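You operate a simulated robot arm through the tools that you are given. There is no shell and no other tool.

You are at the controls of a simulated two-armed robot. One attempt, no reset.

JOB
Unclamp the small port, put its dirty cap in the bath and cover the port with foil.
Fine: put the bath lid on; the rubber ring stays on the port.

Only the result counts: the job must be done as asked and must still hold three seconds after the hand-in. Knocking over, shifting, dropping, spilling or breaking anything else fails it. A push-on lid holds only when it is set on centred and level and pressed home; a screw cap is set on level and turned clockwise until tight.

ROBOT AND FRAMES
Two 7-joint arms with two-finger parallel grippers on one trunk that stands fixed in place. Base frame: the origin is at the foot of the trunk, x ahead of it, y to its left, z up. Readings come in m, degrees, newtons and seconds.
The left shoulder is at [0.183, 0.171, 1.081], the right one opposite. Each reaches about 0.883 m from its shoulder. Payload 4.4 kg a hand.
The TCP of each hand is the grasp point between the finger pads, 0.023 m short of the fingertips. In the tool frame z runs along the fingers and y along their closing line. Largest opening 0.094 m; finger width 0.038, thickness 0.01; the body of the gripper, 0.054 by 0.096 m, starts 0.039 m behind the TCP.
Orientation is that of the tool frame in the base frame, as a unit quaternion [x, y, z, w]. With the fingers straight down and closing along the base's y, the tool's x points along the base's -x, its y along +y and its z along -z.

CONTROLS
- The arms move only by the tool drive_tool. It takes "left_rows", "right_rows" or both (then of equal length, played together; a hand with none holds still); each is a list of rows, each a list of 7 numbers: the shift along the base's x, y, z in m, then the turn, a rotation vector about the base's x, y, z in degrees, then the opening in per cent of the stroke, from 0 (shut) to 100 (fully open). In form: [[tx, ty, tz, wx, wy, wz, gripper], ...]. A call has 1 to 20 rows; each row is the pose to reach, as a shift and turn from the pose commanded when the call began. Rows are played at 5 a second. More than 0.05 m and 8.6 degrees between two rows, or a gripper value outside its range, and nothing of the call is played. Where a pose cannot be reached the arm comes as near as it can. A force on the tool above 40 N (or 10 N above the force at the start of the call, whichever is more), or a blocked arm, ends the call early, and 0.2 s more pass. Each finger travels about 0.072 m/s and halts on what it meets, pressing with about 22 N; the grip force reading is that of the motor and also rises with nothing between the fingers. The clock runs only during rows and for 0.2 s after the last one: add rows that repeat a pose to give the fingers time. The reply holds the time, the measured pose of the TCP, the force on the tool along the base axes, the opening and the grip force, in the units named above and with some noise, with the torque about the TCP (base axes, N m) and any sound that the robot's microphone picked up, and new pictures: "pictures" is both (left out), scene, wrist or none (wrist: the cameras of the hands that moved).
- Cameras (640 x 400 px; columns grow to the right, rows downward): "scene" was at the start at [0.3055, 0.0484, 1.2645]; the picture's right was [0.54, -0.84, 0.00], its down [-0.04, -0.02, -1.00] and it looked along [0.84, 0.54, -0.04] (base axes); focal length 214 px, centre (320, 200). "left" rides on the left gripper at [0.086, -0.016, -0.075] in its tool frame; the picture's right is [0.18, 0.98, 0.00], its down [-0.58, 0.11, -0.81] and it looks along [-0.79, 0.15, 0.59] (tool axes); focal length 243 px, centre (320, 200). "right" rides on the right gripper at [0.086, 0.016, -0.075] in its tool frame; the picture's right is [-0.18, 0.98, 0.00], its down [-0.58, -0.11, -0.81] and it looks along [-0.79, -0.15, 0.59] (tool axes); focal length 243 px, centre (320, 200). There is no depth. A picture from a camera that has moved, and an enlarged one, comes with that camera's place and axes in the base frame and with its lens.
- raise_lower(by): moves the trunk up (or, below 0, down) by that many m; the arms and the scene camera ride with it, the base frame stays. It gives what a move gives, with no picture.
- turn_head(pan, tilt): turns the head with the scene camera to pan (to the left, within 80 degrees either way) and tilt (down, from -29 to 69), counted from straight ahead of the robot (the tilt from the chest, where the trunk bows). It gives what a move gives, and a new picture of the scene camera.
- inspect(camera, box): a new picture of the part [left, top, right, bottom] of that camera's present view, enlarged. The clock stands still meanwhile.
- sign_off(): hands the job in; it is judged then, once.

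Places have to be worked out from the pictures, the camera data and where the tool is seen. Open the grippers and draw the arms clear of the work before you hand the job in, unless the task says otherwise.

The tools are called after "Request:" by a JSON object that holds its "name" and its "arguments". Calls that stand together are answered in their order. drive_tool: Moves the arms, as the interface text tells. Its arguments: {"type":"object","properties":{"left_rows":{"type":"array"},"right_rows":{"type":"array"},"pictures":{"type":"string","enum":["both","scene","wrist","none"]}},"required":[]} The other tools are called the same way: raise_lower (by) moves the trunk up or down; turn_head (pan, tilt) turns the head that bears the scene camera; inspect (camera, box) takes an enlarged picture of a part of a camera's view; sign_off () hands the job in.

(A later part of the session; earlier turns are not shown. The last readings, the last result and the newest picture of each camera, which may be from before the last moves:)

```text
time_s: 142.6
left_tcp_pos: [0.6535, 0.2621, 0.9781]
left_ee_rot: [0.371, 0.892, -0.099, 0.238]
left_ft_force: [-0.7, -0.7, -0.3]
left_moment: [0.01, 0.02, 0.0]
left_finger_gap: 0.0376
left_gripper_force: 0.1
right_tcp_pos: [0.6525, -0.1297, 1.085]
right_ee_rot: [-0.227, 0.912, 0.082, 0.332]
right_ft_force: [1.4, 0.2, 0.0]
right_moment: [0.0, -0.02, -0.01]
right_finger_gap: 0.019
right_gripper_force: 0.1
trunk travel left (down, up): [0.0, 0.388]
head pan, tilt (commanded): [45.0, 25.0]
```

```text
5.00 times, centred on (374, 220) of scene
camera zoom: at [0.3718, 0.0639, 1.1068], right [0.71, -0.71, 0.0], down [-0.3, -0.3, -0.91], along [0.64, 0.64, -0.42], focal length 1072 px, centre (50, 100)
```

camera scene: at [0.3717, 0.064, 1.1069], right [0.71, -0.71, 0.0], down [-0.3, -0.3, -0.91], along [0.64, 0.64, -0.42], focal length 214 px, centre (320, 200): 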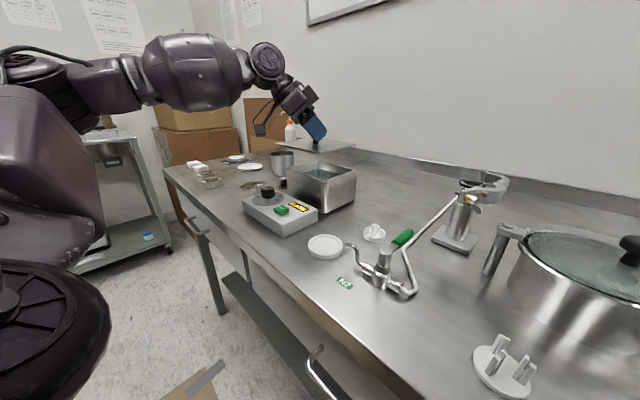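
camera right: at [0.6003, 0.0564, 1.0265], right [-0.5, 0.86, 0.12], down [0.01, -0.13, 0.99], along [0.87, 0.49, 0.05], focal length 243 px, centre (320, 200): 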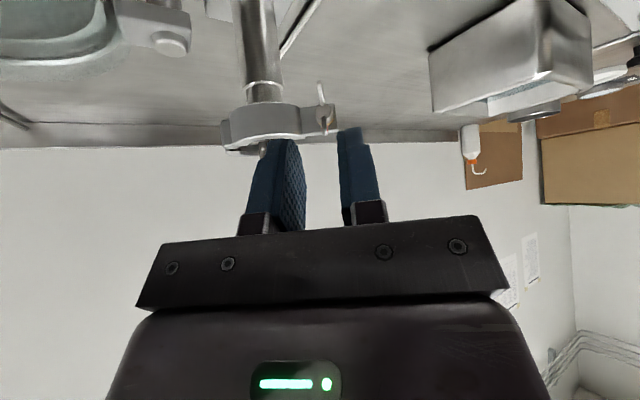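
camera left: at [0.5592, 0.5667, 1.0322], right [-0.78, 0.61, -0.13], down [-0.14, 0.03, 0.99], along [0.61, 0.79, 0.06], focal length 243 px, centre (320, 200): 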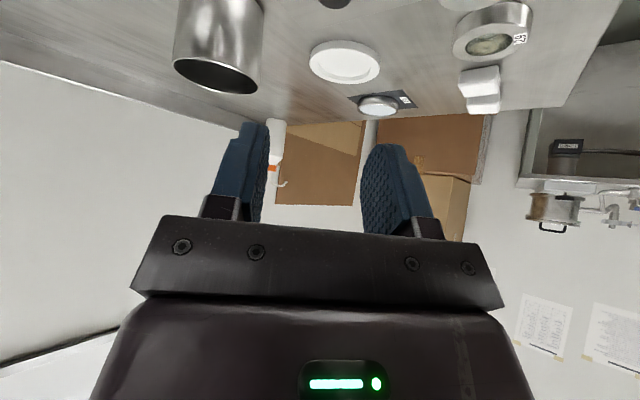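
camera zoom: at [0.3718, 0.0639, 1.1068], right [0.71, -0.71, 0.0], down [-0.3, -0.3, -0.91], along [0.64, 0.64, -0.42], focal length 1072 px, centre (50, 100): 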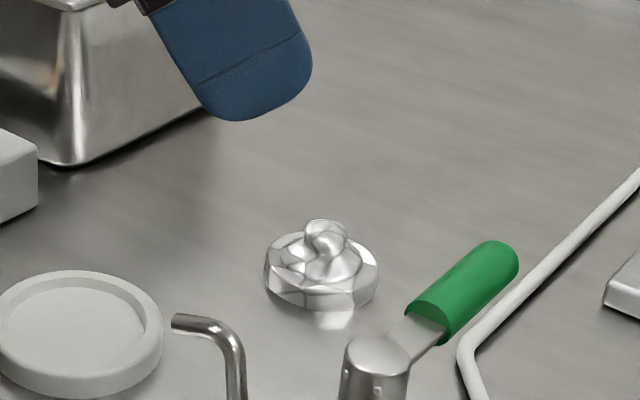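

Triangulating the foil's nipple from both cameras puts it at ≈ (0.702, 0.243), top z≈0.884. I move above it and re-check at closer range.

Request:
{"name": "drive_tool", "arguments": {"left_rows": [[0.015, -0.006, -0.012, 0, 0, 0, 35], [0.03, -0.012, -0.025, 0, 0, 0, 32], [0.0471, -0.0177, -0.042, 0, 0, 0, 30]], "pictures": "none"}}

Request:
{"name": "inspect", "arguments": {"camera": "left", "box": [200, 20, 440, 170]}}

Request:
{"name": "inspect", "arguments": {"camera": "scene", "box": [330, 180, 426, 240]}}

```text
time_s: 143.4
left_tcp_pos: [0.7018, 0.2436, 0.9353]
left_ee_rot: [0.369, 0.893, -0.097, 0.239]
left_ft_force: [-0.8, -0.3, -0.4]
left_moment: [0.0, 0.01, -0.01]
left_finger_gap: 0.0282
left_gripper_force: 0.0
right_tcp_pos: [0.6531, -0.1292, 1.0837]
right_ee_rot: [-0.228, 0.912, 0.082, 0.331]
right_ft_force: [0.3, 0.6, 0.9]
right_moment: [-0.02, -0.03, 0.02]
right_finger_gap: 0.0191
right_gripper_force: 0.1
trunk travel left (down, up): [0.0, 0.388]
head pan, tilt (commanded): [45.0, 25.0]
```

```text
2.67 times, centred on (320, 95) of left
camera zoom: at [0.6095, 0.3116, 0.9578], right [0.58, 0.81, -0.09], down [0.15, 0.0, 0.99], along [0.8, -0.59, -0.12], focal length 647 px, centre (320, 480)
```

zoom: 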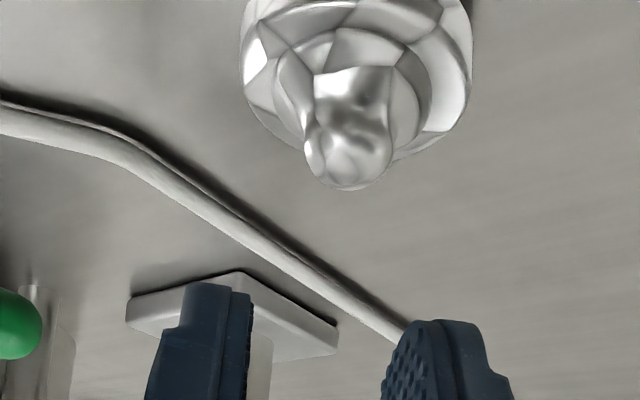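

```text
6.67 times, centred on (378, 210) of scene
camera zoom: at [0.3718, 0.0639, 1.1068], right [0.71, -0.71, 0.0], down [-0.3, -0.3, -0.91], along [0.64, 0.64, -0.42], focal length 1430 px, centre (-67, 133)
```

zoom: 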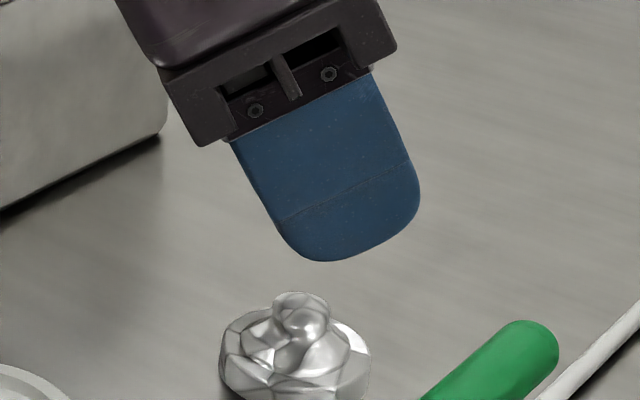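

Closer triangulation: nipple at (0.7034, 0.2415, 0.880), in line with the finger mid-plane once lowered. I descend vertically and close on the nipple.

Request:
{"name": "drive_tool", "arguments": {"left_rows": [[0, -0.0005, -0.012, 0, 0, 0, 30], [0, -0.0007, -0.024, 0, 0, 0, 30], [0, -0.0007, -0.033, 0, 0, 0, 30], [0, -0.0007, -0.038, 0, 0, 0, 30]], "pictures": "none"}}

Request:
{"name": "inspect", "arguments": {"camera": "left", "box": [200, 40, 440, 190]}}

Request:
{"name": "inspect", "arguments": {"camera": "scene", "box": [330, 190, 426, 250]}}

```text
time_s: 144.4
left_tcp_pos: [0.7002, 0.2428, 0.8977]
left_ee_rot: [0.369, 0.893, -0.098, 0.238]
left_ft_force: [0.3, -0.5, 0.7]
left_moment: [-0.01, 0.03, 0.02]
left_finger_gap: 0.0281
left_gripper_force: 0.1
right_tcp_pos: [0.6533, -0.1285, 1.0856]
right_ee_rot: [-0.228, 0.912, 0.082, 0.331]
right_ft_force: [0.7, 0.5, -0.2]
right_moment: [-0.01, 0.02, 0.03]
right_finger_gap: 0.0185
right_gripper_force: 0.1
trunk travel left (down, up): [0.0, 0.388]
head pan, tilt (commanded): [45.0, 25.0]
```

```text
2.67 times, centred on (320, 115) of left
camera zoom: at [0.6092, 0.3104, 0.9202], right [0.58, 0.81, -0.09], down [0.15, 0.0, 0.99], along [0.8, -0.59, -0.12], focal length 647 px, centre (320, 427)
```

zoom: 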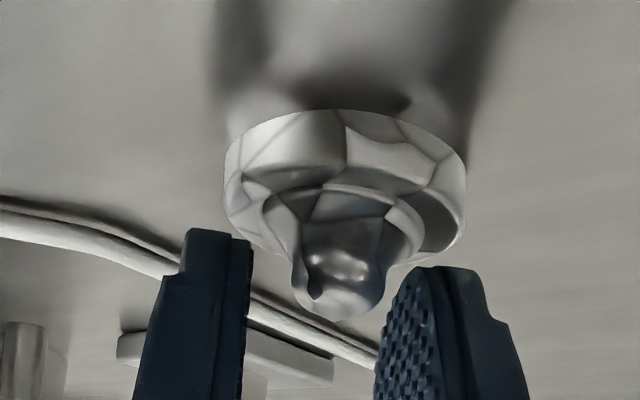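

```text
6.67 times, centred on (378, 220) of scene
camera zoom: at [0.3716, 0.0639, 1.1069], right [0.71, -0.71, 0.0], down [-0.3, -0.3, -0.91], along [0.64, 0.64, -0.42], focal length 1430 px, centre (-67, 67)
```

zoom: 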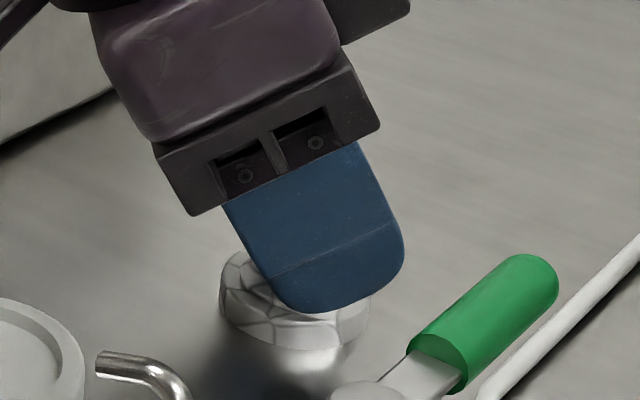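

The nipple stands between the pads with ~1 mm offset. I correct that, close, and lift the foil slowly.

Request:
{"name": "drive_tool", "arguments": {"left_rows": [[0.0008, 0.0008, -0.0005, 0, 0, 0, 30], [0.0008, 0.0008, -0.0005, 0, 0, 0, 20], [0.0008, 0.0008, -0.0005, 0, 0, 0, 10], [0.0008, 0.0008, -0.0005, 0, 0, 0, 5], [0.0008, 0.0008, 0.005, 0, 0, 0, 5], [0.0008, 0.0008, 0.015, 0, 0, 0, 5], [0.0008, 0.0008, 0.03, 0, 0, 0, 5]], "pictures": "none"}}

Request:
{"name": "inspect", "arguments": {"camera": "left", "box": [200, 40, 440, 190]}}

Request:
{"name": "inspect", "arguments": {"camera": "scene", "box": [330, 180, 426, 240]}}

```text
time_s: 146.0
left_tcp_pos: [0.7021, 0.244, 0.9291]
left_ee_rot: [0.369, 0.893, -0.097, 0.238]
left_ft_force: [-0.4, -0.6, 0.6]
left_moment: [0.02, 0.03, -0.01]
left_finger_gap: 0.0154
left_gripper_force: 22.3
right_tcp_pos: [0.6526, -0.1293, 1.0847]
right_ee_rot: [-0.228, 0.912, 0.082, 0.331]
right_ft_force: [-0.4, 0.5, 0.1]
right_moment: [-0.03, -0.01, -0.05]
right_finger_gap: 0.0187
right_gripper_force: 0.1
trunk travel left (down, up): [0.0, 0.388]
head pan, tilt (commanded): [45.0, 25.0]
```

```text
2.67 times, centred on (320, 115) of left
camera zoom: at [0.6099, 0.3119, 0.951], right [0.58, 0.81, -0.09], down [0.15, 0.0, 0.99], along [0.8, -0.59, -0.12], focal length 647 px, centre (320, 427)
```

zoom: 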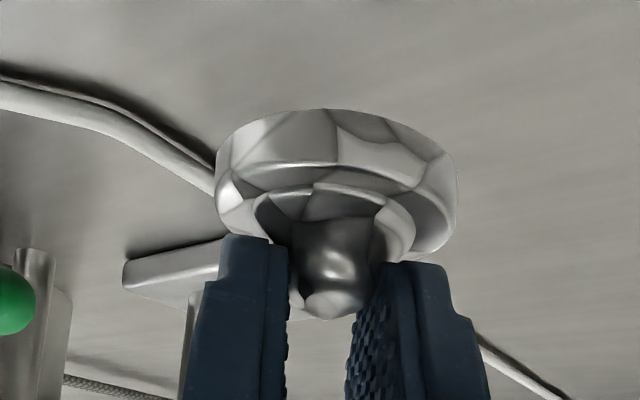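

```text
6.67 times, centred on (378, 210) of scene
camera zoom: at [0.3714, 0.0638, 1.107], right [0.71, -0.71, 0.0], down [-0.3, -0.3, -0.91], along [0.64, 0.64, -0.42], focal length 1430 px, centre (-67, 133)
```

zoom: 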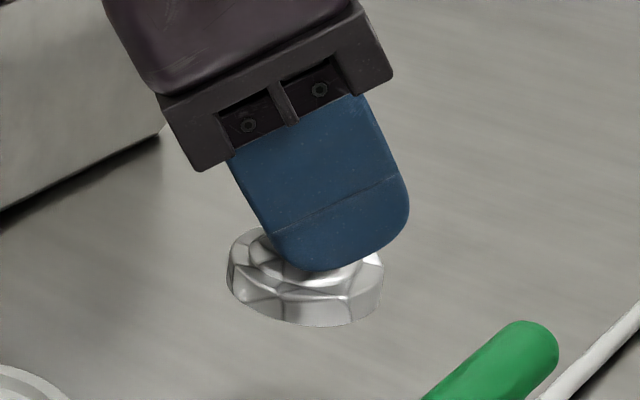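

The foil is held level by its nipple (gap 15.4 mm). I raise it and carry it over the port at a safe height, and turn the head back to the port.

Request:
{"name": "drive_tool", "arguments": {"left_rows": [[0, 0, 0.03, 0, 0, 0, 5], [0, 0, 0.065, 0, 0, 0, 5], [0, 0, 0.1, 0, 0, 0, 5], [0.01, -0.012, 0.125, 0, 0, 0, 5], [0.03, -0.037, 0.13, 0, 0, 0, 5], [0.05, -0.062, 0.13, 0, 0, 0, 5], [0.07, -0.088, 0.128, 0, 0, 0, 5], [0.085, -0.106, 0.125, 0, 0, 0, 5], [0.0935, -0.1171, 0.121, 0, 0, 0, 5]], "pictures": "none"}}

Request:
{"name": "turn_head", "arguments": {"pan": 15, "tilt": 20}}

Request:
{"name": "inspect", "arguments": {"camera": "scene", "box": [262, 100, 390, 180]}}

Request:
{"name": "inspect", "arguments": {"camera": "left", "box": [180, 0, 460, 175]}}

```text
time_s: 148.0
left_tcp_pos: [0.7964, 0.1271, 1.0482]
left_ee_rot: [0.37, 0.893, -0.097, 0.238]
left_ft_force: [-0.4, -0.1, 0.3]
left_moment: [0.0, -0.02, -0.02]
left_finger_gap: 0.0159
left_gripper_force: 22.4
right_tcp_pos: [0.6532, -0.1292, 1.0834]
right_ee_rot: [-0.227, 0.912, 0.082, 0.33]
right_ft_force: [0.4, -0.6, 0.3]
right_moment: [-0.01, 0.0, 0.02]
right_finger_gap: 0.0189
right_gripper_force: 0.0
trunk travel left (down, up): [0.0, 0.388]
head pan, tilt (commanded): [45.0, 25.0]
```

```text
time_s: 149.0
left_tcp_pos: [0.7957, 0.1269, 1.05]
left_ee_rot: [0.37, 0.893, -0.098, 0.238]
left_ft_force: [0.3, 0.3, -0.2]
left_moment: [0.01, 0.03, -0.02]
left_finger_gap: 0.0157
left_gripper_force: 22.4
right_tcp_pos: [0.6529, -0.1295, 1.0848]
right_ee_rot: [-0.228, 0.912, 0.083, 0.331]
right_ft_force: [-0.2, -0.1, 0.2]
right_moment: [0.0, -0.03, -0.04]
right_finger_gap: 0.0186
right_gripper_force: 0.0
trunk travel left (down, up): [0.0, 0.388]
head pan, tilt (commanded): [15.0, 20.0]
camera scene: at [0.3963, 0.0229, 1.115], right [0.26, -0.97, 0.0], down [-0.33, -0.09, -0.94], along [0.91, 0.24, -0.34], focal length 214 px, centre (320, 200)
```

scene: 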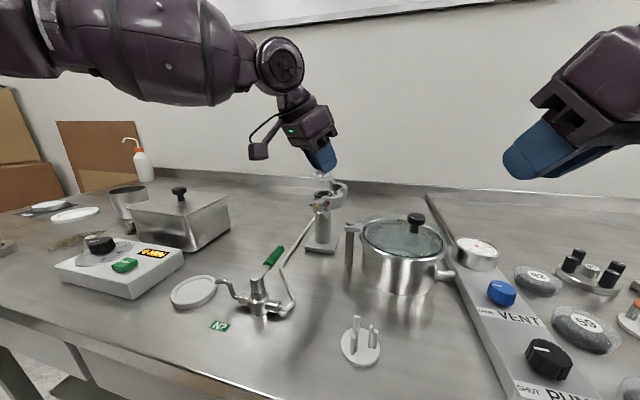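

```text
5.00 times, centred on (326, 140) of scene
camera zoom: at [0.3963, 0.0229, 1.115], right [0.26, -0.97, 0.0], down [-0.33, -0.09, -0.94], along [0.91, 0.24, -0.34], focal length 1072 px, centre (290, 500)
```

zoom: 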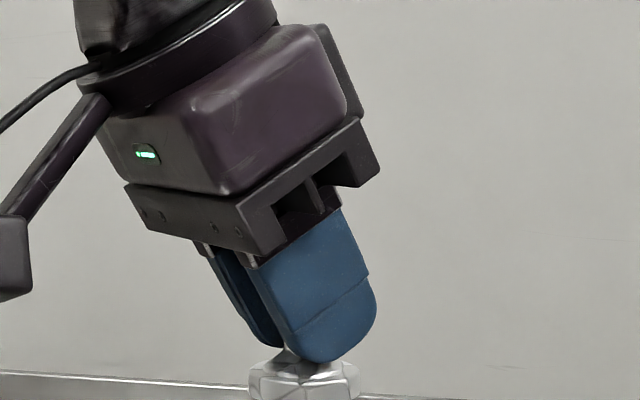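

```text
2.29 times, centred on (320, 88) of left
camera zoom: at [0.7034, 0.1943, 1.0709], right [0.58, 0.81, -0.09], down [0.15, 0.0, 0.99], along [0.8, -0.59, -0.12], focal length 555 px, centre (320, 457)
```

zoom: 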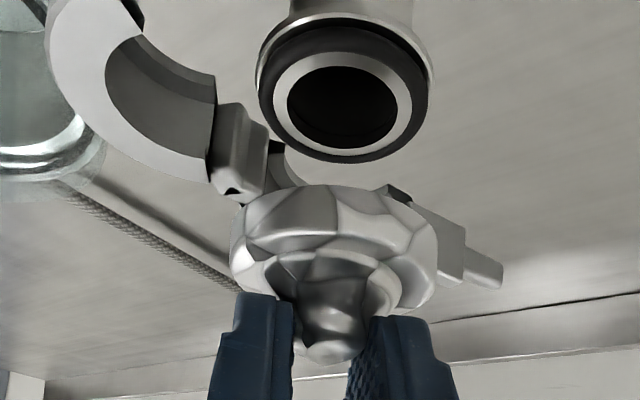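

Both the foil and the open port are in the wrist view. I zoom both cameras on foil and port to compare their centres before lowering.

Request:
{"name": "inspect", "arguments": {"camera": "scene", "box": [286, 155, 366, 205]}}

Request:
{"name": "inspect", "arguments": {"camera": "left", "box": [264, 0, 392, 80]}}

Request:
{"name": "inspect", "arguments": {"camera": "left", "box": [264, 70, 392, 150]}}

```text
8.00 times, centred on (326, 180) of scene
camera zoom: at [0.3963, 0.0229, 1.115], right [0.26, -0.97, 0.0], down [-0.33, -0.09, -0.94], along [0.91, 0.24, -0.34], focal length 1716 px, centre (272, 360)
```

zoom: 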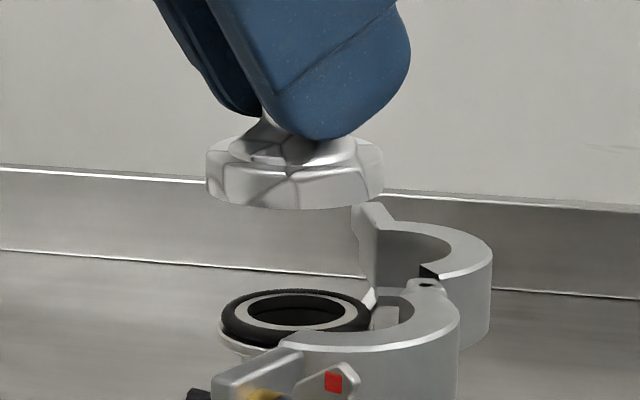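

```text
5.00 times, centred on (328, 40) of left
camera zoom: at [0.7034, 0.1943, 1.0709], right [0.58, 0.81, -0.09], down [0.15, 0.0, 0.99], along [0.8, -0.59, -0.12], focal length 1213 px, centre (280, 1000)
```

zoom: 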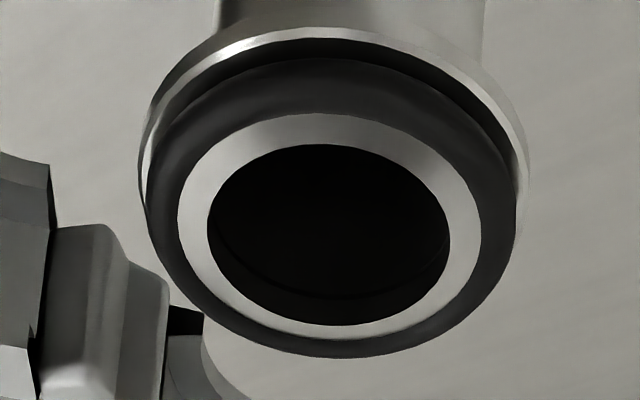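

```text
5.00 times, centred on (328, 110) of left
camera zoom: at [0.7034, 0.1943, 1.0709], right [0.58, 0.81, -0.09], down [0.15, 0.0, 0.99], along [0.8, -0.59, -0.12], focal length 1213 px, centre (280, 650)
```

zoom: 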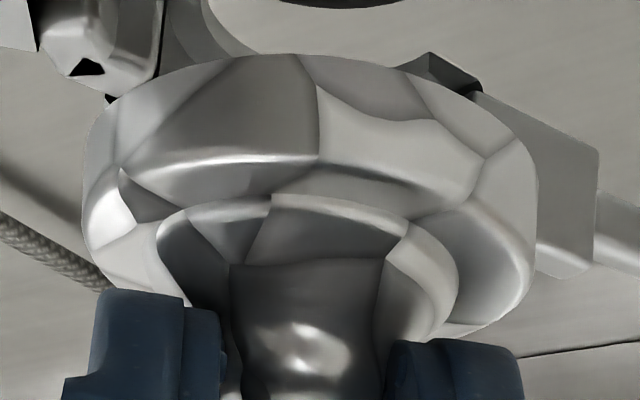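

Combining both views the foil is only about (+1.2, +0.7) mm off the port axis. I correct and lower to ~1 cm above the ring for another check.

Request:
{"name": "drive_tool", "arguments": {"left_rows": [[-0.0012, -0.0007, 0, 0, 0, 0, 5], [-0.0012, -0.0007, -0.01, 0, 0, 0, 5], [-0.0012, -0.0007, -0.02, 0, 0, 0, 5], [-0.0012, -0.0007, -0.028, 0, 0, 0, 5]], "pictures": "none"}}

Request:
{"name": "inspect", "arguments": {"camera": "scene", "box": [286, 155, 366, 205]}}

Request:
{"name": "inspect", "arguments": {"camera": "left", "box": [248, 20, 408, 120]}}

```text
time_s: 150.0
left_tcp_pos: [0.7942, 0.1264, 1.022]
left_ee_rot: [0.369, 0.893, -0.098, 0.239]
left_ft_force: [0.1, 0.5, 0.2]
left_moment: [-0.03, 0.0, -0.01]
left_finger_gap: 0.0159
left_gripper_force: 21.9
right_tcp_pos: [0.6525, -0.1294, 1.0844]
right_ee_rot: [-0.228, 0.912, 0.083, 0.332]
right_ft_force: [-1.1, -0.1, -0.7]
right_moment: [-0.01, 0.0, 0.0]
right_finger_gap: 0.0186
right_gripper_force: 0.0
trunk travel left (down, up): [0.0, 0.388]
head pan, tilt (commanded): [15.0, 20.0]
```

```text
8.00 times, centred on (326, 180) of scene
camera zoom: at [0.3965, 0.0228, 1.115], right [0.26, -0.97, 0.0], down [-0.33, -0.09, -0.94], along [0.91, 0.24, -0.34], focal length 1716 px, centre (272, 360)
```

zoom: 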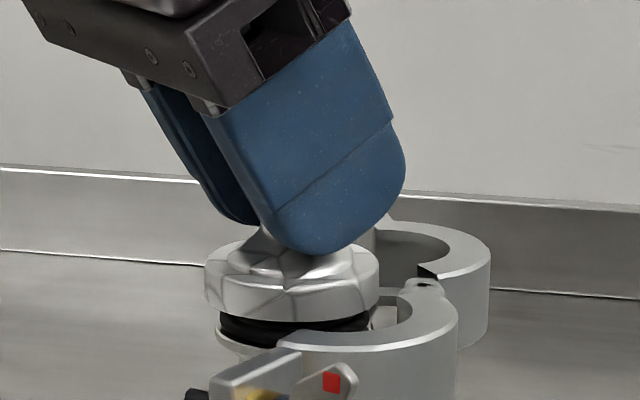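

```text
4.00 times, centred on (328, 70) of left
camera zoom: at [0.7025, 0.1942, 1.0433], right [0.58, 0.81, -0.09], down [0.15, 0.0, 0.99], along [0.8, -0.59, -0.12], focal length 970 px, centre (288, 720)
```

zoom: 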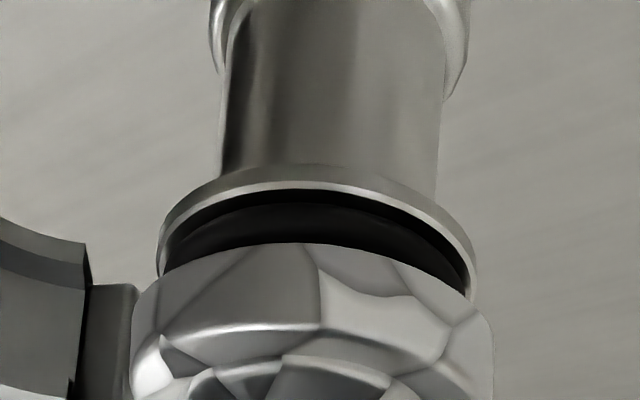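

Now within a millimetre. I apply a last (−0.7, −0.7) mm correction and lower the foil onto the port in 2–3 mm steps, watching the force.

Request:
{"name": "drive_tool", "arguments": {"left_rows": [[-0.0007, -0.0007, -0.003, 0, 0, 0, 5], [-0.0007, -0.0007, -0.006, 0, 0, 0, 5], [-0.0007, -0.0007, -0.009, 0, 0, 0, 5], [-0.0007, -0.0007, -0.012, 0, 0, 0, 5], [-0.0007, -0.0007, -0.014, 0, 0, 0, 5]], "pictures": "none"}}

Request:
{"name": "inspect", "arguments": {"camera": "scene", "box": [286, 155, 366, 205]}}

Request:
{"name": "inspect", "arguments": {"camera": "left", "box": [248, 20, 408, 120]}}

```text
time_s: 151.2
left_tcp_pos: [0.7931, 0.1248, 1.0112]
left_ee_rot: [0.369, 0.892, -0.098, 0.242]
left_ft_force: [10.3, 5.8, 23.0]
left_moment: [0.17, -0.23, 0.01]
left_finger_gap: 0.0159
left_gripper_force: 21.8
right_tcp_pos: [0.6528, -0.1285, 1.0859]
right_ee_rot: [-0.228, 0.912, 0.081, 0.332]
right_ft_force: [0.1, -0.5, 0.4]
right_moment: [-0.01, 0.01, -0.02]
right_finger_gap: 0.0186
right_gripper_force: 0.1
trunk travel left (down, up): [0.0, 0.388]
head pan, tilt (commanded): [15.0, 20.0]
```

```text
8.00 times, centred on (326, 180) of scene
camera zoom: at [0.3952, 0.023, 1.1159], right [0.26, -0.97, 0.0], down [-0.33, -0.09, -0.94], along [0.91, 0.24, -0.34], focal length 1716 px, centre (272, 360)
```

zoom: 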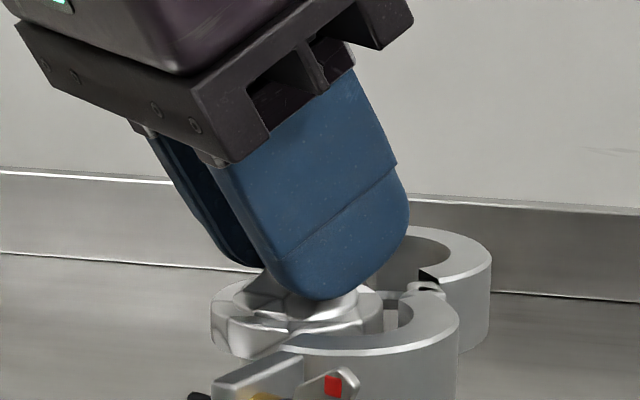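

```text
4.00 times, centred on (328, 70) of left
camera zoom: at [0.7011, 0.1931, 1.0325], right [0.58, 0.81, -0.09], down [0.14, 0.01, 0.99], along [0.8, -0.59, -0.11], focal length 970 px, centre (288, 720)
```

zoom: 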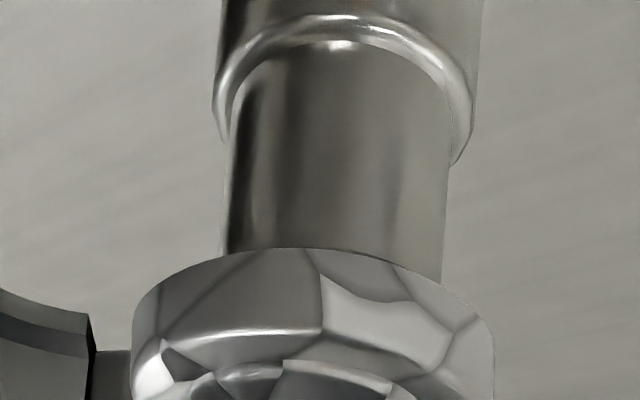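

The foil's skirt now hides the ring and flange completely, with 23 N contact. I press a touch more to seat it, then unload, open and back away.

Request:
{"name": "drive_tool", "arguments": {"left_rows": [[0.0005, 0.0005, -0.001, 0, 0, 0, 5], [0.0005, 0.0005, -0.002, 0, 0, 0, 5], [0.0005, 0.0005, -0.003, 0, 0, 0, 5]], "pictures": "none"}}

Request:
{"name": "inspect", "arguments": {"camera": "left", "box": [248, 20, 408, 120]}}

```text
time_s: 151.8
left_tcp_pos: [0.7937, 0.1255, 1.0116]
left_ee_rot: [0.37, 0.891, -0.099, 0.245]
left_ft_force: [-3.3, 3.9, 16.0]
left_moment: [0.17, 0.25, 0.01]
left_finger_gap: 0.0158
left_gripper_force: 22.0
right_tcp_pos: [0.6514, -0.1301, 1.0854]
right_ee_rot: [-0.228, 0.912, 0.081, 0.331]
right_ft_force: [0.0, -0.1, 0.0]
right_moment: [0.03, 0.05, 0.02]
right_finger_gap: 0.0188
right_gripper_force: 0.0
trunk travel left (down, up): [0.0, 0.388]
head pan, tilt (commanded): [15.0, 20.0]
stopped in row 3 (left hand): the force on the tool passed its limit at 41 N (the readings are from after the stop); the commanded pose is now the measured one
```

```text
4.00 times, centred on (328, 70) of left
camera zoom: at [0.7014, 0.1934, 1.0318], right [0.58, 0.81, -0.09], down [0.14, 0.01, 0.99], along [0.8, -0.59, -0.1], focal length 970 px, centre (288, 720)
```

zoom: 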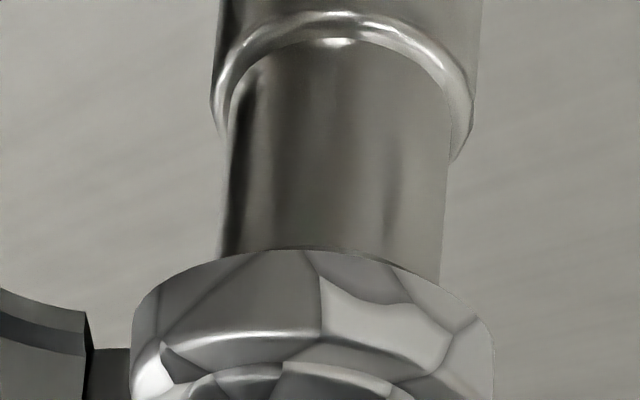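

Firmly seated (41 N reached, no further travel). I open the fingers and withdraw along the hand's axis.

Request:
{"name": "drive_tool", "arguments": {"left_rows": [[0, 0, 0.0005, 0, 0, 0, 12], [0, 0, 0.0005, 0, 0, 0, 22], [0, 0, 0.0005, 0, 0, 0, 32], [0, 0, 0.0005, 0, 0, 0, 36], [0, 0, 0.012, 0, 0, 0, 36], [-0.004, 0.004, 0.03, 0, 0, 0, 36], [-0.012, 0.012, 0.05, 0, 0, 0, 36], [-0.025, 0.03, 0.075, 0, 0, 0, 36], [-0.04, 0.055, 0.1, 0, 0, 0, 36]], "pictures": "none"}}

Request:
{"name": "inspect", "arguments": {"camera": "scene", "box": [270, 140, 382, 210]}}

Request:
{"name": "inspect", "arguments": {"camera": "left", "box": [160, 0, 480, 150]}}

```text
time_s: 153.8
left_tcp_pos: [0.7546, 0.1803, 1.1089]
left_ee_rot: [0.37, 0.892, -0.098, 0.242]
left_ft_force: [0.1, -0.1, 0.6]
left_moment: [0.01, -0.01, 0.02]
left_finger_gap: 0.0338
left_gripper_force: 0.0
right_tcp_pos: [0.6518, -0.1296, 1.0857]
right_ee_rot: [-0.228, 0.912, 0.082, 0.331]
right_ft_force: [-0.6, -0.3, -1.0]
right_moment: [0.01, -0.01, -0.04]
right_finger_gap: 0.0187
right_gripper_force: 0.0
trunk travel left (down, up): [0.0, 0.388]
head pan, tilt (commanded): [15.0, 20.0]
```

```text
5.71 times, centred on (326, 175) of scene
camera zoom: at [0.396, 0.0227, 1.1153], right [0.26, -0.97, 0.0], down [-0.33, -0.09, -0.94], along [0.91, 0.24, -0.34], focal length 1226 px, centre (286, 343)
```

zoom: 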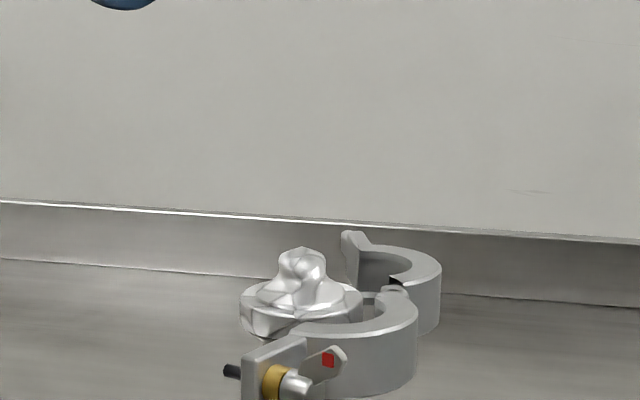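

```text
2.00 times, centred on (320, 75) of left
camera zoom: at [0.6628, 0.2484, 1.1292], right [0.58, 0.81, -0.09], down [0.14, 0.01, 0.99], along [0.8, -0.59, -0.11], focal length 485 px, centre (320, 450)
```

zoom: 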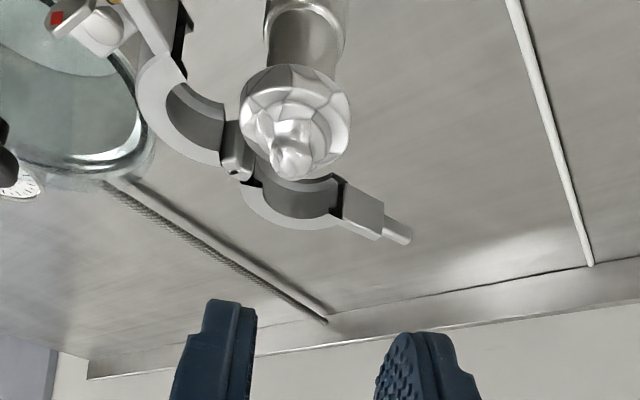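

The foil sits on the port. I look closely from both cameras to check that it is level and fully down.

Request:
{"name": "inspect", "arguments": {"camera": "scene", "box": [302, 175, 358, 210]}}

Request:
{"name": "inspect", "arguments": {"camera": "left", "box": [256, 0, 384, 80]}}

Request:
{"name": "inspect", "arguments": {"camera": "right", "box": [320, 0, 640, 200]}}

```text
11.43 times, centred on (330, 192) of scene
camera zoom: at [0.396, 0.0227, 1.1153], right [0.26, -0.97, 0.0], down [-0.33, -0.09, -0.94], along [0.91, 0.24, -0.34], focal length 2451 px, centre (206, 286)
```

zoom: 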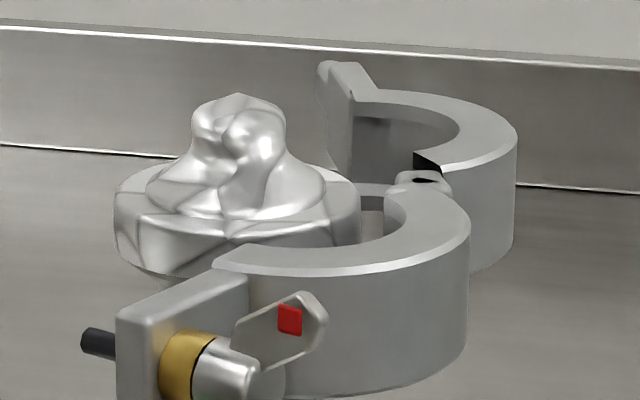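

```text
5.00 times, centred on (320, 40) of left
camera zoom: at [0.6628, 0.2484, 1.1292], right [0.58, 0.81, -0.09], down [0.14, 0.01, 0.99], along [0.8, -0.59, -0.11], focal length 1213 px, centre (320, 1000)
```

zoom: 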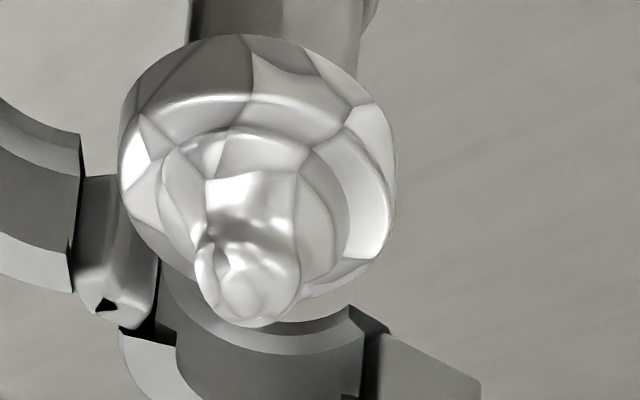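

```text
2.00 times, centred on (480, 100) of right
camera zoom: at [0.544, -0.1678, 1.0878], right [-0.34, 0.93, 0.12], down [-0.01, -0.13, 0.99], along [0.94, 0.33, 0.06], focal length 485 px, centre (0, 400)
```

zoom: 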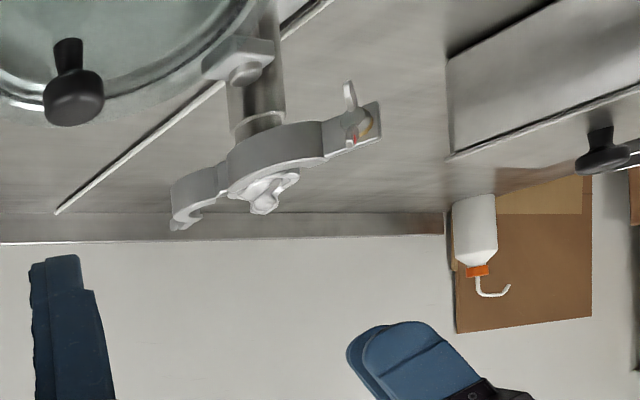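

The foil covers the port and looks level. Now I check the dish "65" that the lid had carried: same head pose and crop as before the disturbance for direct comparison.

Request:
{"name": "turn_head", "arguments": {"pan": 62, "tilt": 25}}

Request:
{"name": "inspect", "arguments": {"camera": "scene", "box": [240, 110, 440, 235]}}

Request:
{"name": "inspect", "arguments": {"camera": "scene", "box": [260, 130, 380, 205]}}

```text
time_s: 155.0
left_tcp_pos: [0.756, 0.1805, 1.1081]
left_ee_rot: [0.369, 0.892, -0.098, 0.242]
left_ft_force: [0.7, 0.1, 0.7]
left_moment: [-0.02, -0.02, 0.01]
left_finger_gap: 0.0339
left_gripper_force: 0.1
right_tcp_pos: [0.6539, -0.1297, 1.0847]
right_ee_rot: [-0.228, 0.912, 0.082, 0.331]
right_ft_force: [-0.1, -0.3, 0.2]
right_moment: [0.0, 0.02, -0.01]
right_finger_gap: 0.019
right_gripper_force: 0.1
trunk travel left (down, up): [0.0, 0.388]
head pan, tilt (commanded): [62.0, 25.0]
camera scene: at [0.3498, 0.08, 1.107], right [0.88, -0.47, 0.0], down [-0.2, -0.37, -0.91], along [0.43, 0.8, -0.42], focal length 214 px, centre (320, 200)
```

scene: 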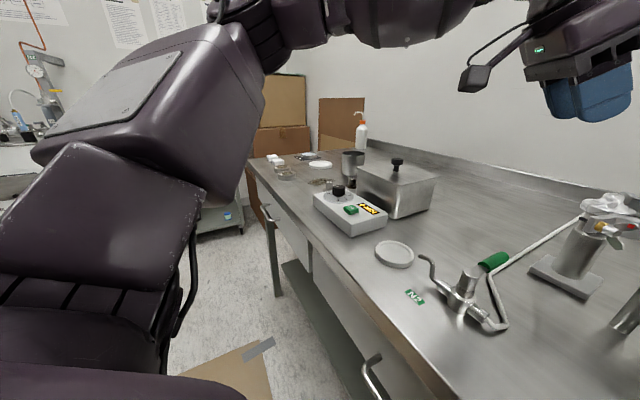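

```text
3.20 times, centred on (340, 172) of scene
camera zoom: at [0.3498, 0.08, 1.107], right [0.88, -0.47, 0.0], down [-0.2, -0.37, -0.91], along [0.43, 0.8, -0.42], focal length 686 px, centre (256, 288)
```

zoom: 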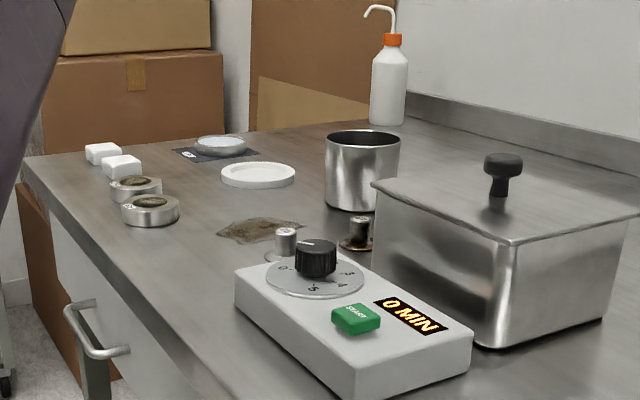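

```text
5.33 times, centred on (320, 168) of scene
camera zoom: at [0.3498, 0.08, 1.107], right [0.88, -0.47, 0.0], down [-0.2, -0.37, -0.91], along [0.43, 0.8, -0.42], focal length 1144 px, centre (320, 373)
```

zoom: 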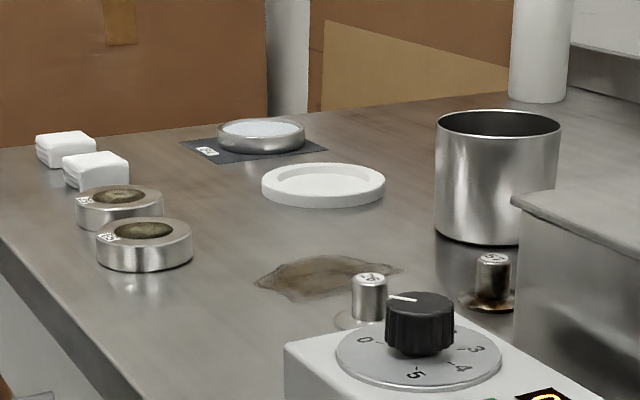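

Dish 65 ended up about 1 cm from its original place ((0.590, 0.750) → (0.582, 0.758)). To leave nothing shifted I bring the left hand over there (yaw +90°, tilt 30°) to nudge it back gently by closing around it.

Request:
{"name": "drive_tool", "arguments": {"left_rows": [[-0.01, 0.025, 0.01, 0, 0, 7.9, 60], [-0.02, 0.055, 0.02, 0, 0, 15.9, 70], [-0.03, 0.085, 0.02, 0, 0, 23.8, 80], [-0.04, 0.115, 0.02, 0, 0, 31.8, 90], [-0.05, 0.145, 0.02, 0, 0, 39.7, 100], [-0.06, 0.175, 0.02, 0, 0, 47.6, 100], [-0.07, 0.205, 0.02, 0, 0, 55.6, 100], [-0.08, 0.235, 0.02, 0, 0, 63.5, 100], [-0.09, 0.265, 0.02, 0, 0, 71.5, 100], [-0.1, 0.295, 0.015, 0, 0, 79.4, 100], [-0.11, 0.325, 0.005, 0, 0, 87.4, 100], [-0.12, 0.355, -0.005, 0, 0, 95.3, 100], [-0.13, 0.385, -0.015, 0, 0, 103.2, 100], [-0.14, 0.415, -0.025, 0, 0, 111.2, 100], [-0.15, 0.445, -0.035, 0, 0, 119.1, 100], [-0.158, 0.475, -0.045, 0, 0, 127.1, 100], [-0.166, 0.505, -0.058, 0, 0, 135, 100]], "pictures": "both"}}

Request:
{"name": "inspect", "arguments": {"camera": "scene", "box": [240, 110, 400, 210]}}

```text
time_s: 158.6
left_tcp_pos: [0.5887, 0.6852, 1.0504]
left_ee_rot: [0.683, -0.682, -0.186, -0.184]
left_ft_force: [0.3, 0.5, -0.1]
left_moment: [-0.01, 0.01, 0.02]
left_finger_gap: 0.094
left_gripper_force: 0.1
right_tcp_pos: [0.6534, -0.1303, 1.0855]
right_ee_rot: [-0.228, 0.912, 0.083, 0.331]
right_ft_force: [0.0, -0.5, -0.9]
right_moment: [0.01, -0.02, 0.04]
right_finger_gap: 0.0187
right_gripper_force: 0.0
trunk travel left (down, up): [0.0, 0.388]
head pan, tilt (commanded): [62.0, 25.0]
camera scene: at [0.3498, 0.0801, 1.1069], right [0.88, -0.47, 0.0], down [-0.2, -0.37, -0.91], along [0.43, 0.8, -0.42], focal length 214 px, centre (320, 200)
camera left: at [0.6044, 0.5732, 1.071], right [-0.98, -0.16, -0.09], down [-0.11, 0.09, 0.99], along [-0.15, 0.98, -0.11], focal length 243 px, centre (320, 200)
```

scene: 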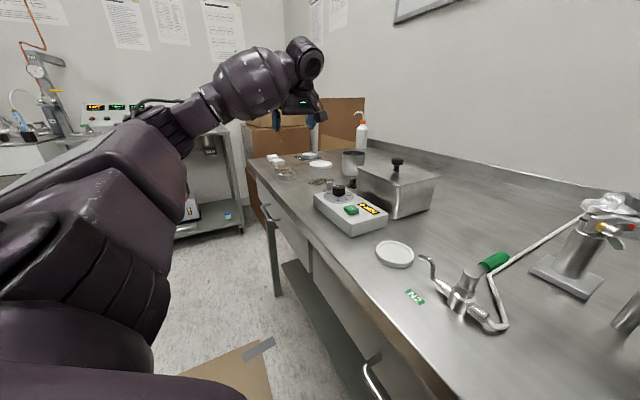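
left: 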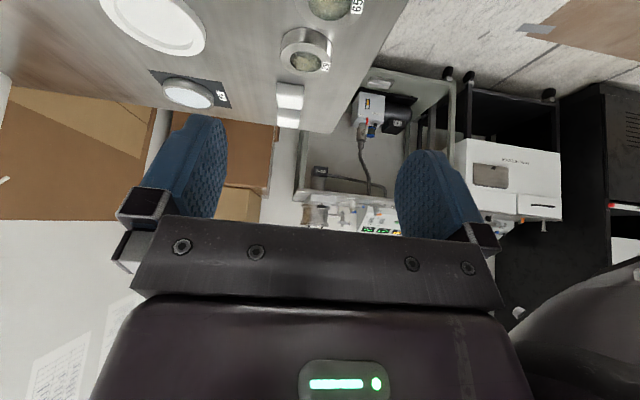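

```text
4.00 times, centred on (320, 160) of scene
camera zoom: at [0.3498, 0.0801, 1.1069], right [0.88, -0.47, 0.0], down [-0.2, -0.37, -0.91], along [0.43, 0.8, -0.42], focal length 858 px, centre (320, 360)
```

zoom: 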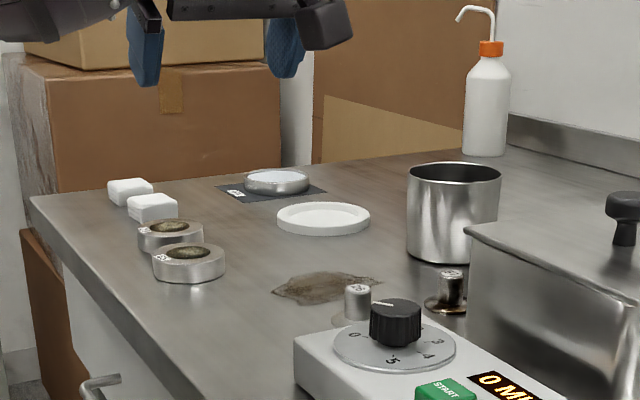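

The dish is seen in the wrist view at about (0.583, 0.76). I descend part-way for a precise view before going around it.

Request:
{"name": "drive_tool", "arguments": {"left_rows": [[0.0, 0.01, -0.03, 0, 0, 0, 100], [0.0, 0.02, -0.06, 0, 0, 0, 100], [0.0, 0.028, -0.085, 0, 0, 0, 100], [0.0, 0.032, -0.1, 0, 0, 0, 100]], "pictures": "wrist"}}

Request:
{"name": "inspect", "arguments": {"camera": "left", "box": [200, 0, 440, 150]}}

Request:
{"name": "inspect", "arguments": {"camera": "scene", "box": [255, 130, 351, 190]}}

```text
time_s: 159.6
left_tcp_pos: [0.589, 0.7173, 0.9496]
left_ee_rot: [0.683, -0.683, -0.186, -0.184]
left_ft_force: [0.8, 0.8, 0.8]
left_moment: [-0.03, 0.0, -0.01]
left_finger_gap: 0.0941
left_gripper_force: 0.0
right_tcp_pos: [0.6525, -0.1283, 1.0838]
right_ee_rot: [-0.228, 0.912, 0.082, 0.332]
right_ft_force: [0.0, -1.0, 0.2]
right_moment: [0.01, 0.01, 0.0]
right_finger_gap: 0.0187
right_gripper_force: 0.1
trunk travel left (down, up): [0.0, 0.388]
head pan, tilt (commanded): [62.0, 25.0]
camera left: at [0.6046, 0.6051, 0.9709], right [-0.98, -0.16, -0.09], down [-0.11, 0.1, 0.99], along [-0.15, 0.98, -0.11], focal length 243 px, centre (320, 200)
```

left: 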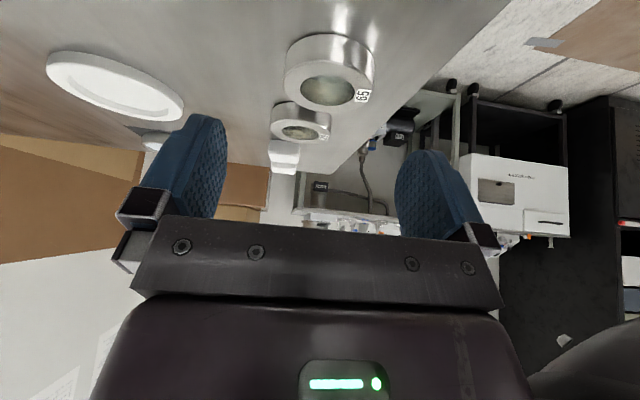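

```text
2.67 times, centred on (320, 75) of left
camera zoom: at [0.6046, 0.6051, 0.9709], right [-0.98, -0.16, -0.09], down [-0.11, 0.1, 0.99], along [-0.15, 0.98, -0.11], focal length 647 px, centre (320, 533)
```

zoom: 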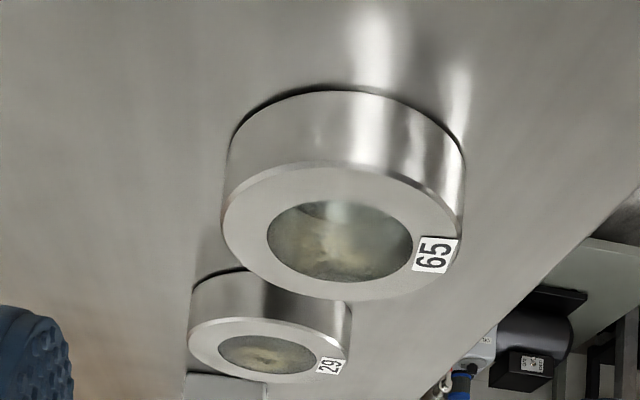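

```text
6.67 times, centred on (303, 160) of scene
camera zoom: at [0.3498, 0.0804, 1.1069], right [0.88, -0.47, 0.0], down [-0.2, -0.37, -0.91], along [0.43, 0.8, -0.42], focal length 1430 px, centre (433, 467)
```

zoom: 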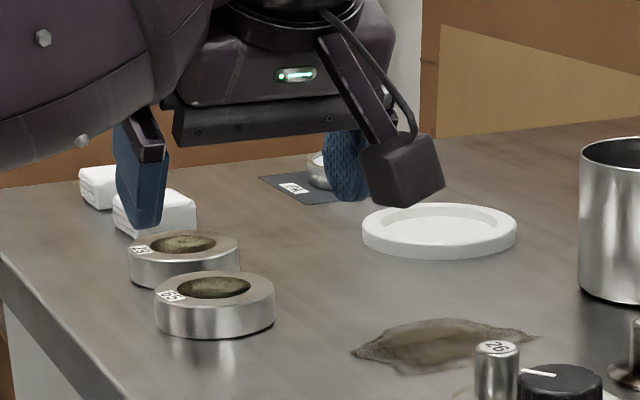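

Relative to dish 29, dish 65 is about 10 mm too far toward −x. I centre the open gripper on its original x (0.5935), lower around it, close gently so the fingers push it back, then open and leave.

Request:
{"name": "drive_tool", "arguments": {"left_rows": [[0.002, 0.02, -0.01, 0, 0, 0, 100], [0.0045, 0.0417, -0.02, 0, 0, 0, 100], [0.0045, 0.0417, -0.035, 0, 0, 0, 100], [0.0045, 0.0417, -0.05, 0, 0, 0, 100], [0.0045, 0.0417, -0.057, 0, 0, 0, 100]], "pictures": "none"}}

Request:
{"name": "inspect", "arguments": {"camera": "left", "box": [120, 0, 520, 220]}}

Request:
{"name": "inspect", "arguments": {"camera": "scene", "box": [255, 130, 351, 190]}}

```text
time_s: 160.8
left_tcp_pos: [0.5938, 0.7599, 0.894]
left_ee_rot: [0.683, -0.682, -0.186, -0.183]
left_ft_force: [-0.1, -0.8, 0.5]
left_moment: [-0.02, -0.02, -0.03]
left_finger_gap: 0.094
left_gripper_force: 0.0
right_tcp_pos: [0.6528, -0.1297, 1.0859]
right_ee_rot: [-0.228, 0.912, 0.083, 0.331]
right_ft_force: [0.5, 0.8, 0.2]
right_moment: [0.01, 0.01, 0.03]
right_finger_gap: 0.0188
right_gripper_force: 0.0
trunk travel left (down, up): [0.0, 0.388]
head pan, tilt (commanded): [62.0, 25.0]
```

```text
1.60 times, centred on (320, 110) of left
camera zoom: at [0.6092, 0.647, 0.9139], right [-0.98, -0.16, -0.09], down [-0.11, 0.09, 0.99], along [-0.15, 0.98, -0.11], focal length 388 px, centre (320, 344)
```

zoom: 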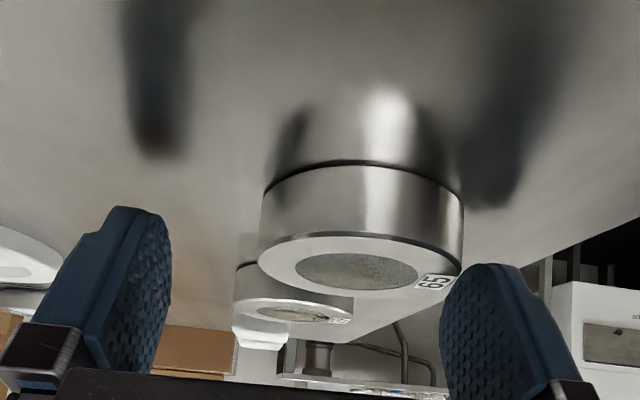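

```text
6.67 times, centred on (303, 160) of scene
camera zoom: at [0.3497, 0.0802, 1.1069], right [0.88, -0.47, 0.0], down [-0.2, -0.37, -0.91], along [0.43, 0.8, -0.42], focal length 1430 px, centre (433, 467)
```

zoom: 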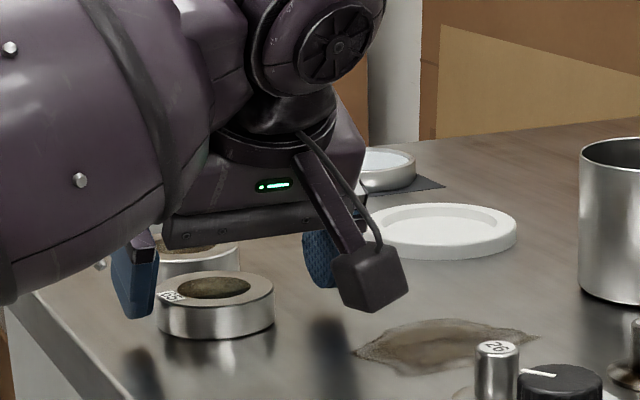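

The fingers stand on both sides of the dish, ~8 mm above the bench, without contact. I close slowly to the dish's diameter, then reopen.

Request:
{"name": "drive_tool", "arguments": {"left_rows": [[0, 0, 0, 0, 0, 0, 94], [0, 0, 0, 0, 0, 0, 88], [0, 0, 0, 0, 0, 0, 82], [0, 0, 0, 0, 0, 0, 77], [0, 0, 0, 0, 0, 0, 73], [0, 0, 0, 0, 0, 0, 70], [0, 0, 0, 0, 0, 0, 69]], "pictures": "none"}}

Request:
{"name": "inspect", "arguments": {"camera": "left", "box": [120, 0, 520, 220]}}

Request:
{"name": "inspect", "arguments": {"camera": "scene", "box": [255, 130, 351, 190]}}

```text
time_s: 162.4
left_tcp_pos: [0.5953, 0.7592, 0.8929]
left_ee_rot: [0.683, -0.682, -0.186, -0.183]
left_ft_force: [-0.4, 0.3, 0.3]
left_moment: [-0.01, 0.03, -0.02]
left_finger_gap: 0.065
left_gripper_force: 0.2
right_tcp_pos: [0.6527, -0.13, 1.0863]
right_ee_rot: [-0.228, 0.912, 0.082, 0.331]
right_ft_force: [-0.3, 0.3, -0.3]
right_moment: [-0.01, 0.0, -0.02]
right_finger_gap: 0.0186
right_gripper_force: 0.1
trunk travel left (down, up): [0.0, 0.388]
head pan, tilt (commanded): [62.0, 25.0]
```

```text
1.60 times, centred on (320, 110) of left
camera zoom: at [0.6091, 0.6469, 0.9141], right [-0.98, -0.16, -0.09], down [-0.11, 0.09, 0.99], along [-0.15, 0.98, -0.11], focal length 388 px, centre (320, 344)
```

zoom: 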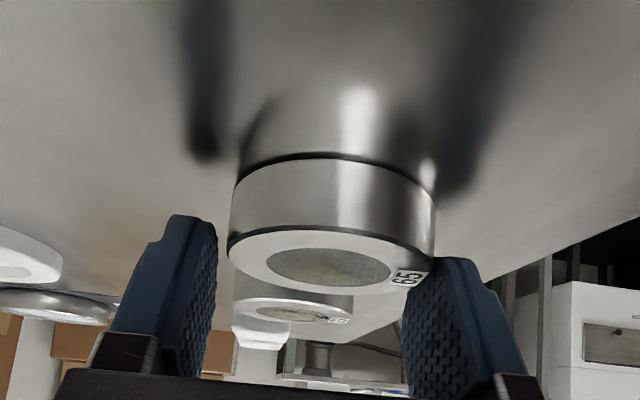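

```text
6.67 times, centred on (303, 160) of scene
camera zoom: at [0.3497, 0.0801, 1.107], right [0.88, -0.47, 0.0], down [-0.2, -0.37, -0.91], along [0.43, 0.8, -0.42], focal length 1430 px, centre (433, 467)
```

zoom: 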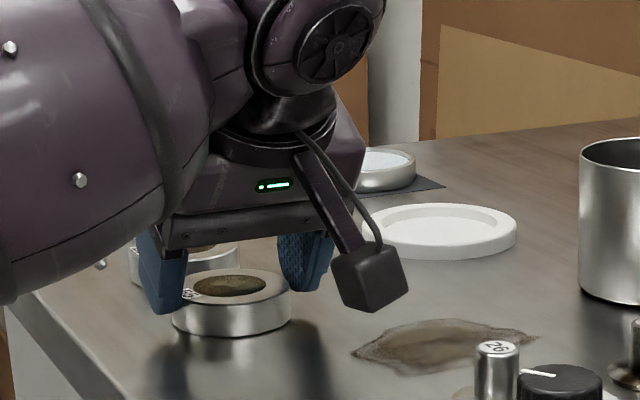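

The dish is back to within ~2 mm of its original image position. I open fully and rise straight up, then draw the left arm back to a clear parking pose.

Request:
{"name": "drive_tool", "arguments": {"left_rows": [[0, 0, 0, 0, 0, 0, 80], [0, 0, 0, 0, 0, 0, 92], [0, 0, 0, 0, 0, 0, 100], [0, 0, 0.01, 0, 0, 0, 100], [0, 0, 0.03, 0, 0, 0, 100], [0, 0, 0.06, 0, 0, 0, 100], [0, -0.01, 0.1, 0, 0, 0, 100], [-0.01, -0.03, 0.14, 0, 0, 0, 100], [-0.02, -0.06, 0.18, 0, 0, 0, 100], [-0.04, -0.1, 0.21, 0, 0, 0, 100], [-0.07, -0.14, 0.23, 0, 0, -8, 100], [-0.09, -0.18, 0.25, 0, 0, -16, 100], [-0.1, -0.21, 0.27, 0, 0, -24, 100]], "pictures": "none"}}

Request:
{"name": "inspect", "arguments": {"camera": "scene", "box": [240, 110, 440, 235]}}

Request:
{"name": "inspect", "arguments": {"camera": "scene", "box": [255, 130, 351, 190]}}

```text
refused: row 9 steps farther than a row can; nothing moved
```

```text
3.20 times, centred on (340, 172) of scene
camera zoom: at [0.3497, 0.0801, 1.107], right [0.88, -0.47, 0.0], down [-0.2, -0.37, -0.91], along [0.43, 0.8, -0.42], focal length 686 px, centre (256, 288)
```

zoom: 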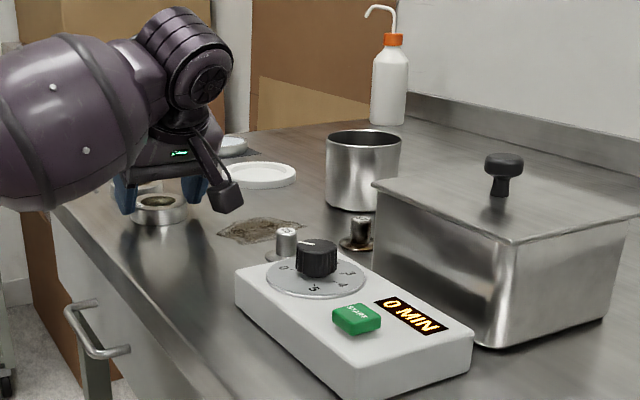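

```text
6.67 times, centred on (303, 160) of scene
camera zoom: at [0.3497, 0.0801, 1.107], right [0.88, -0.47, 0.0], down [-0.2, -0.37, -0.91], along [0.43, 0.8, -0.42], focal length 1430 px, centre (433, 467)
```

zoom: 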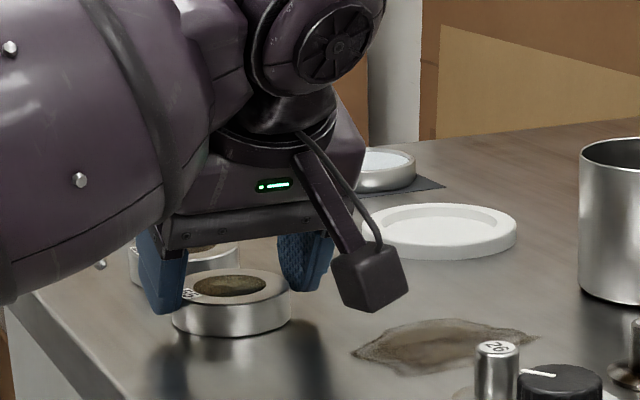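

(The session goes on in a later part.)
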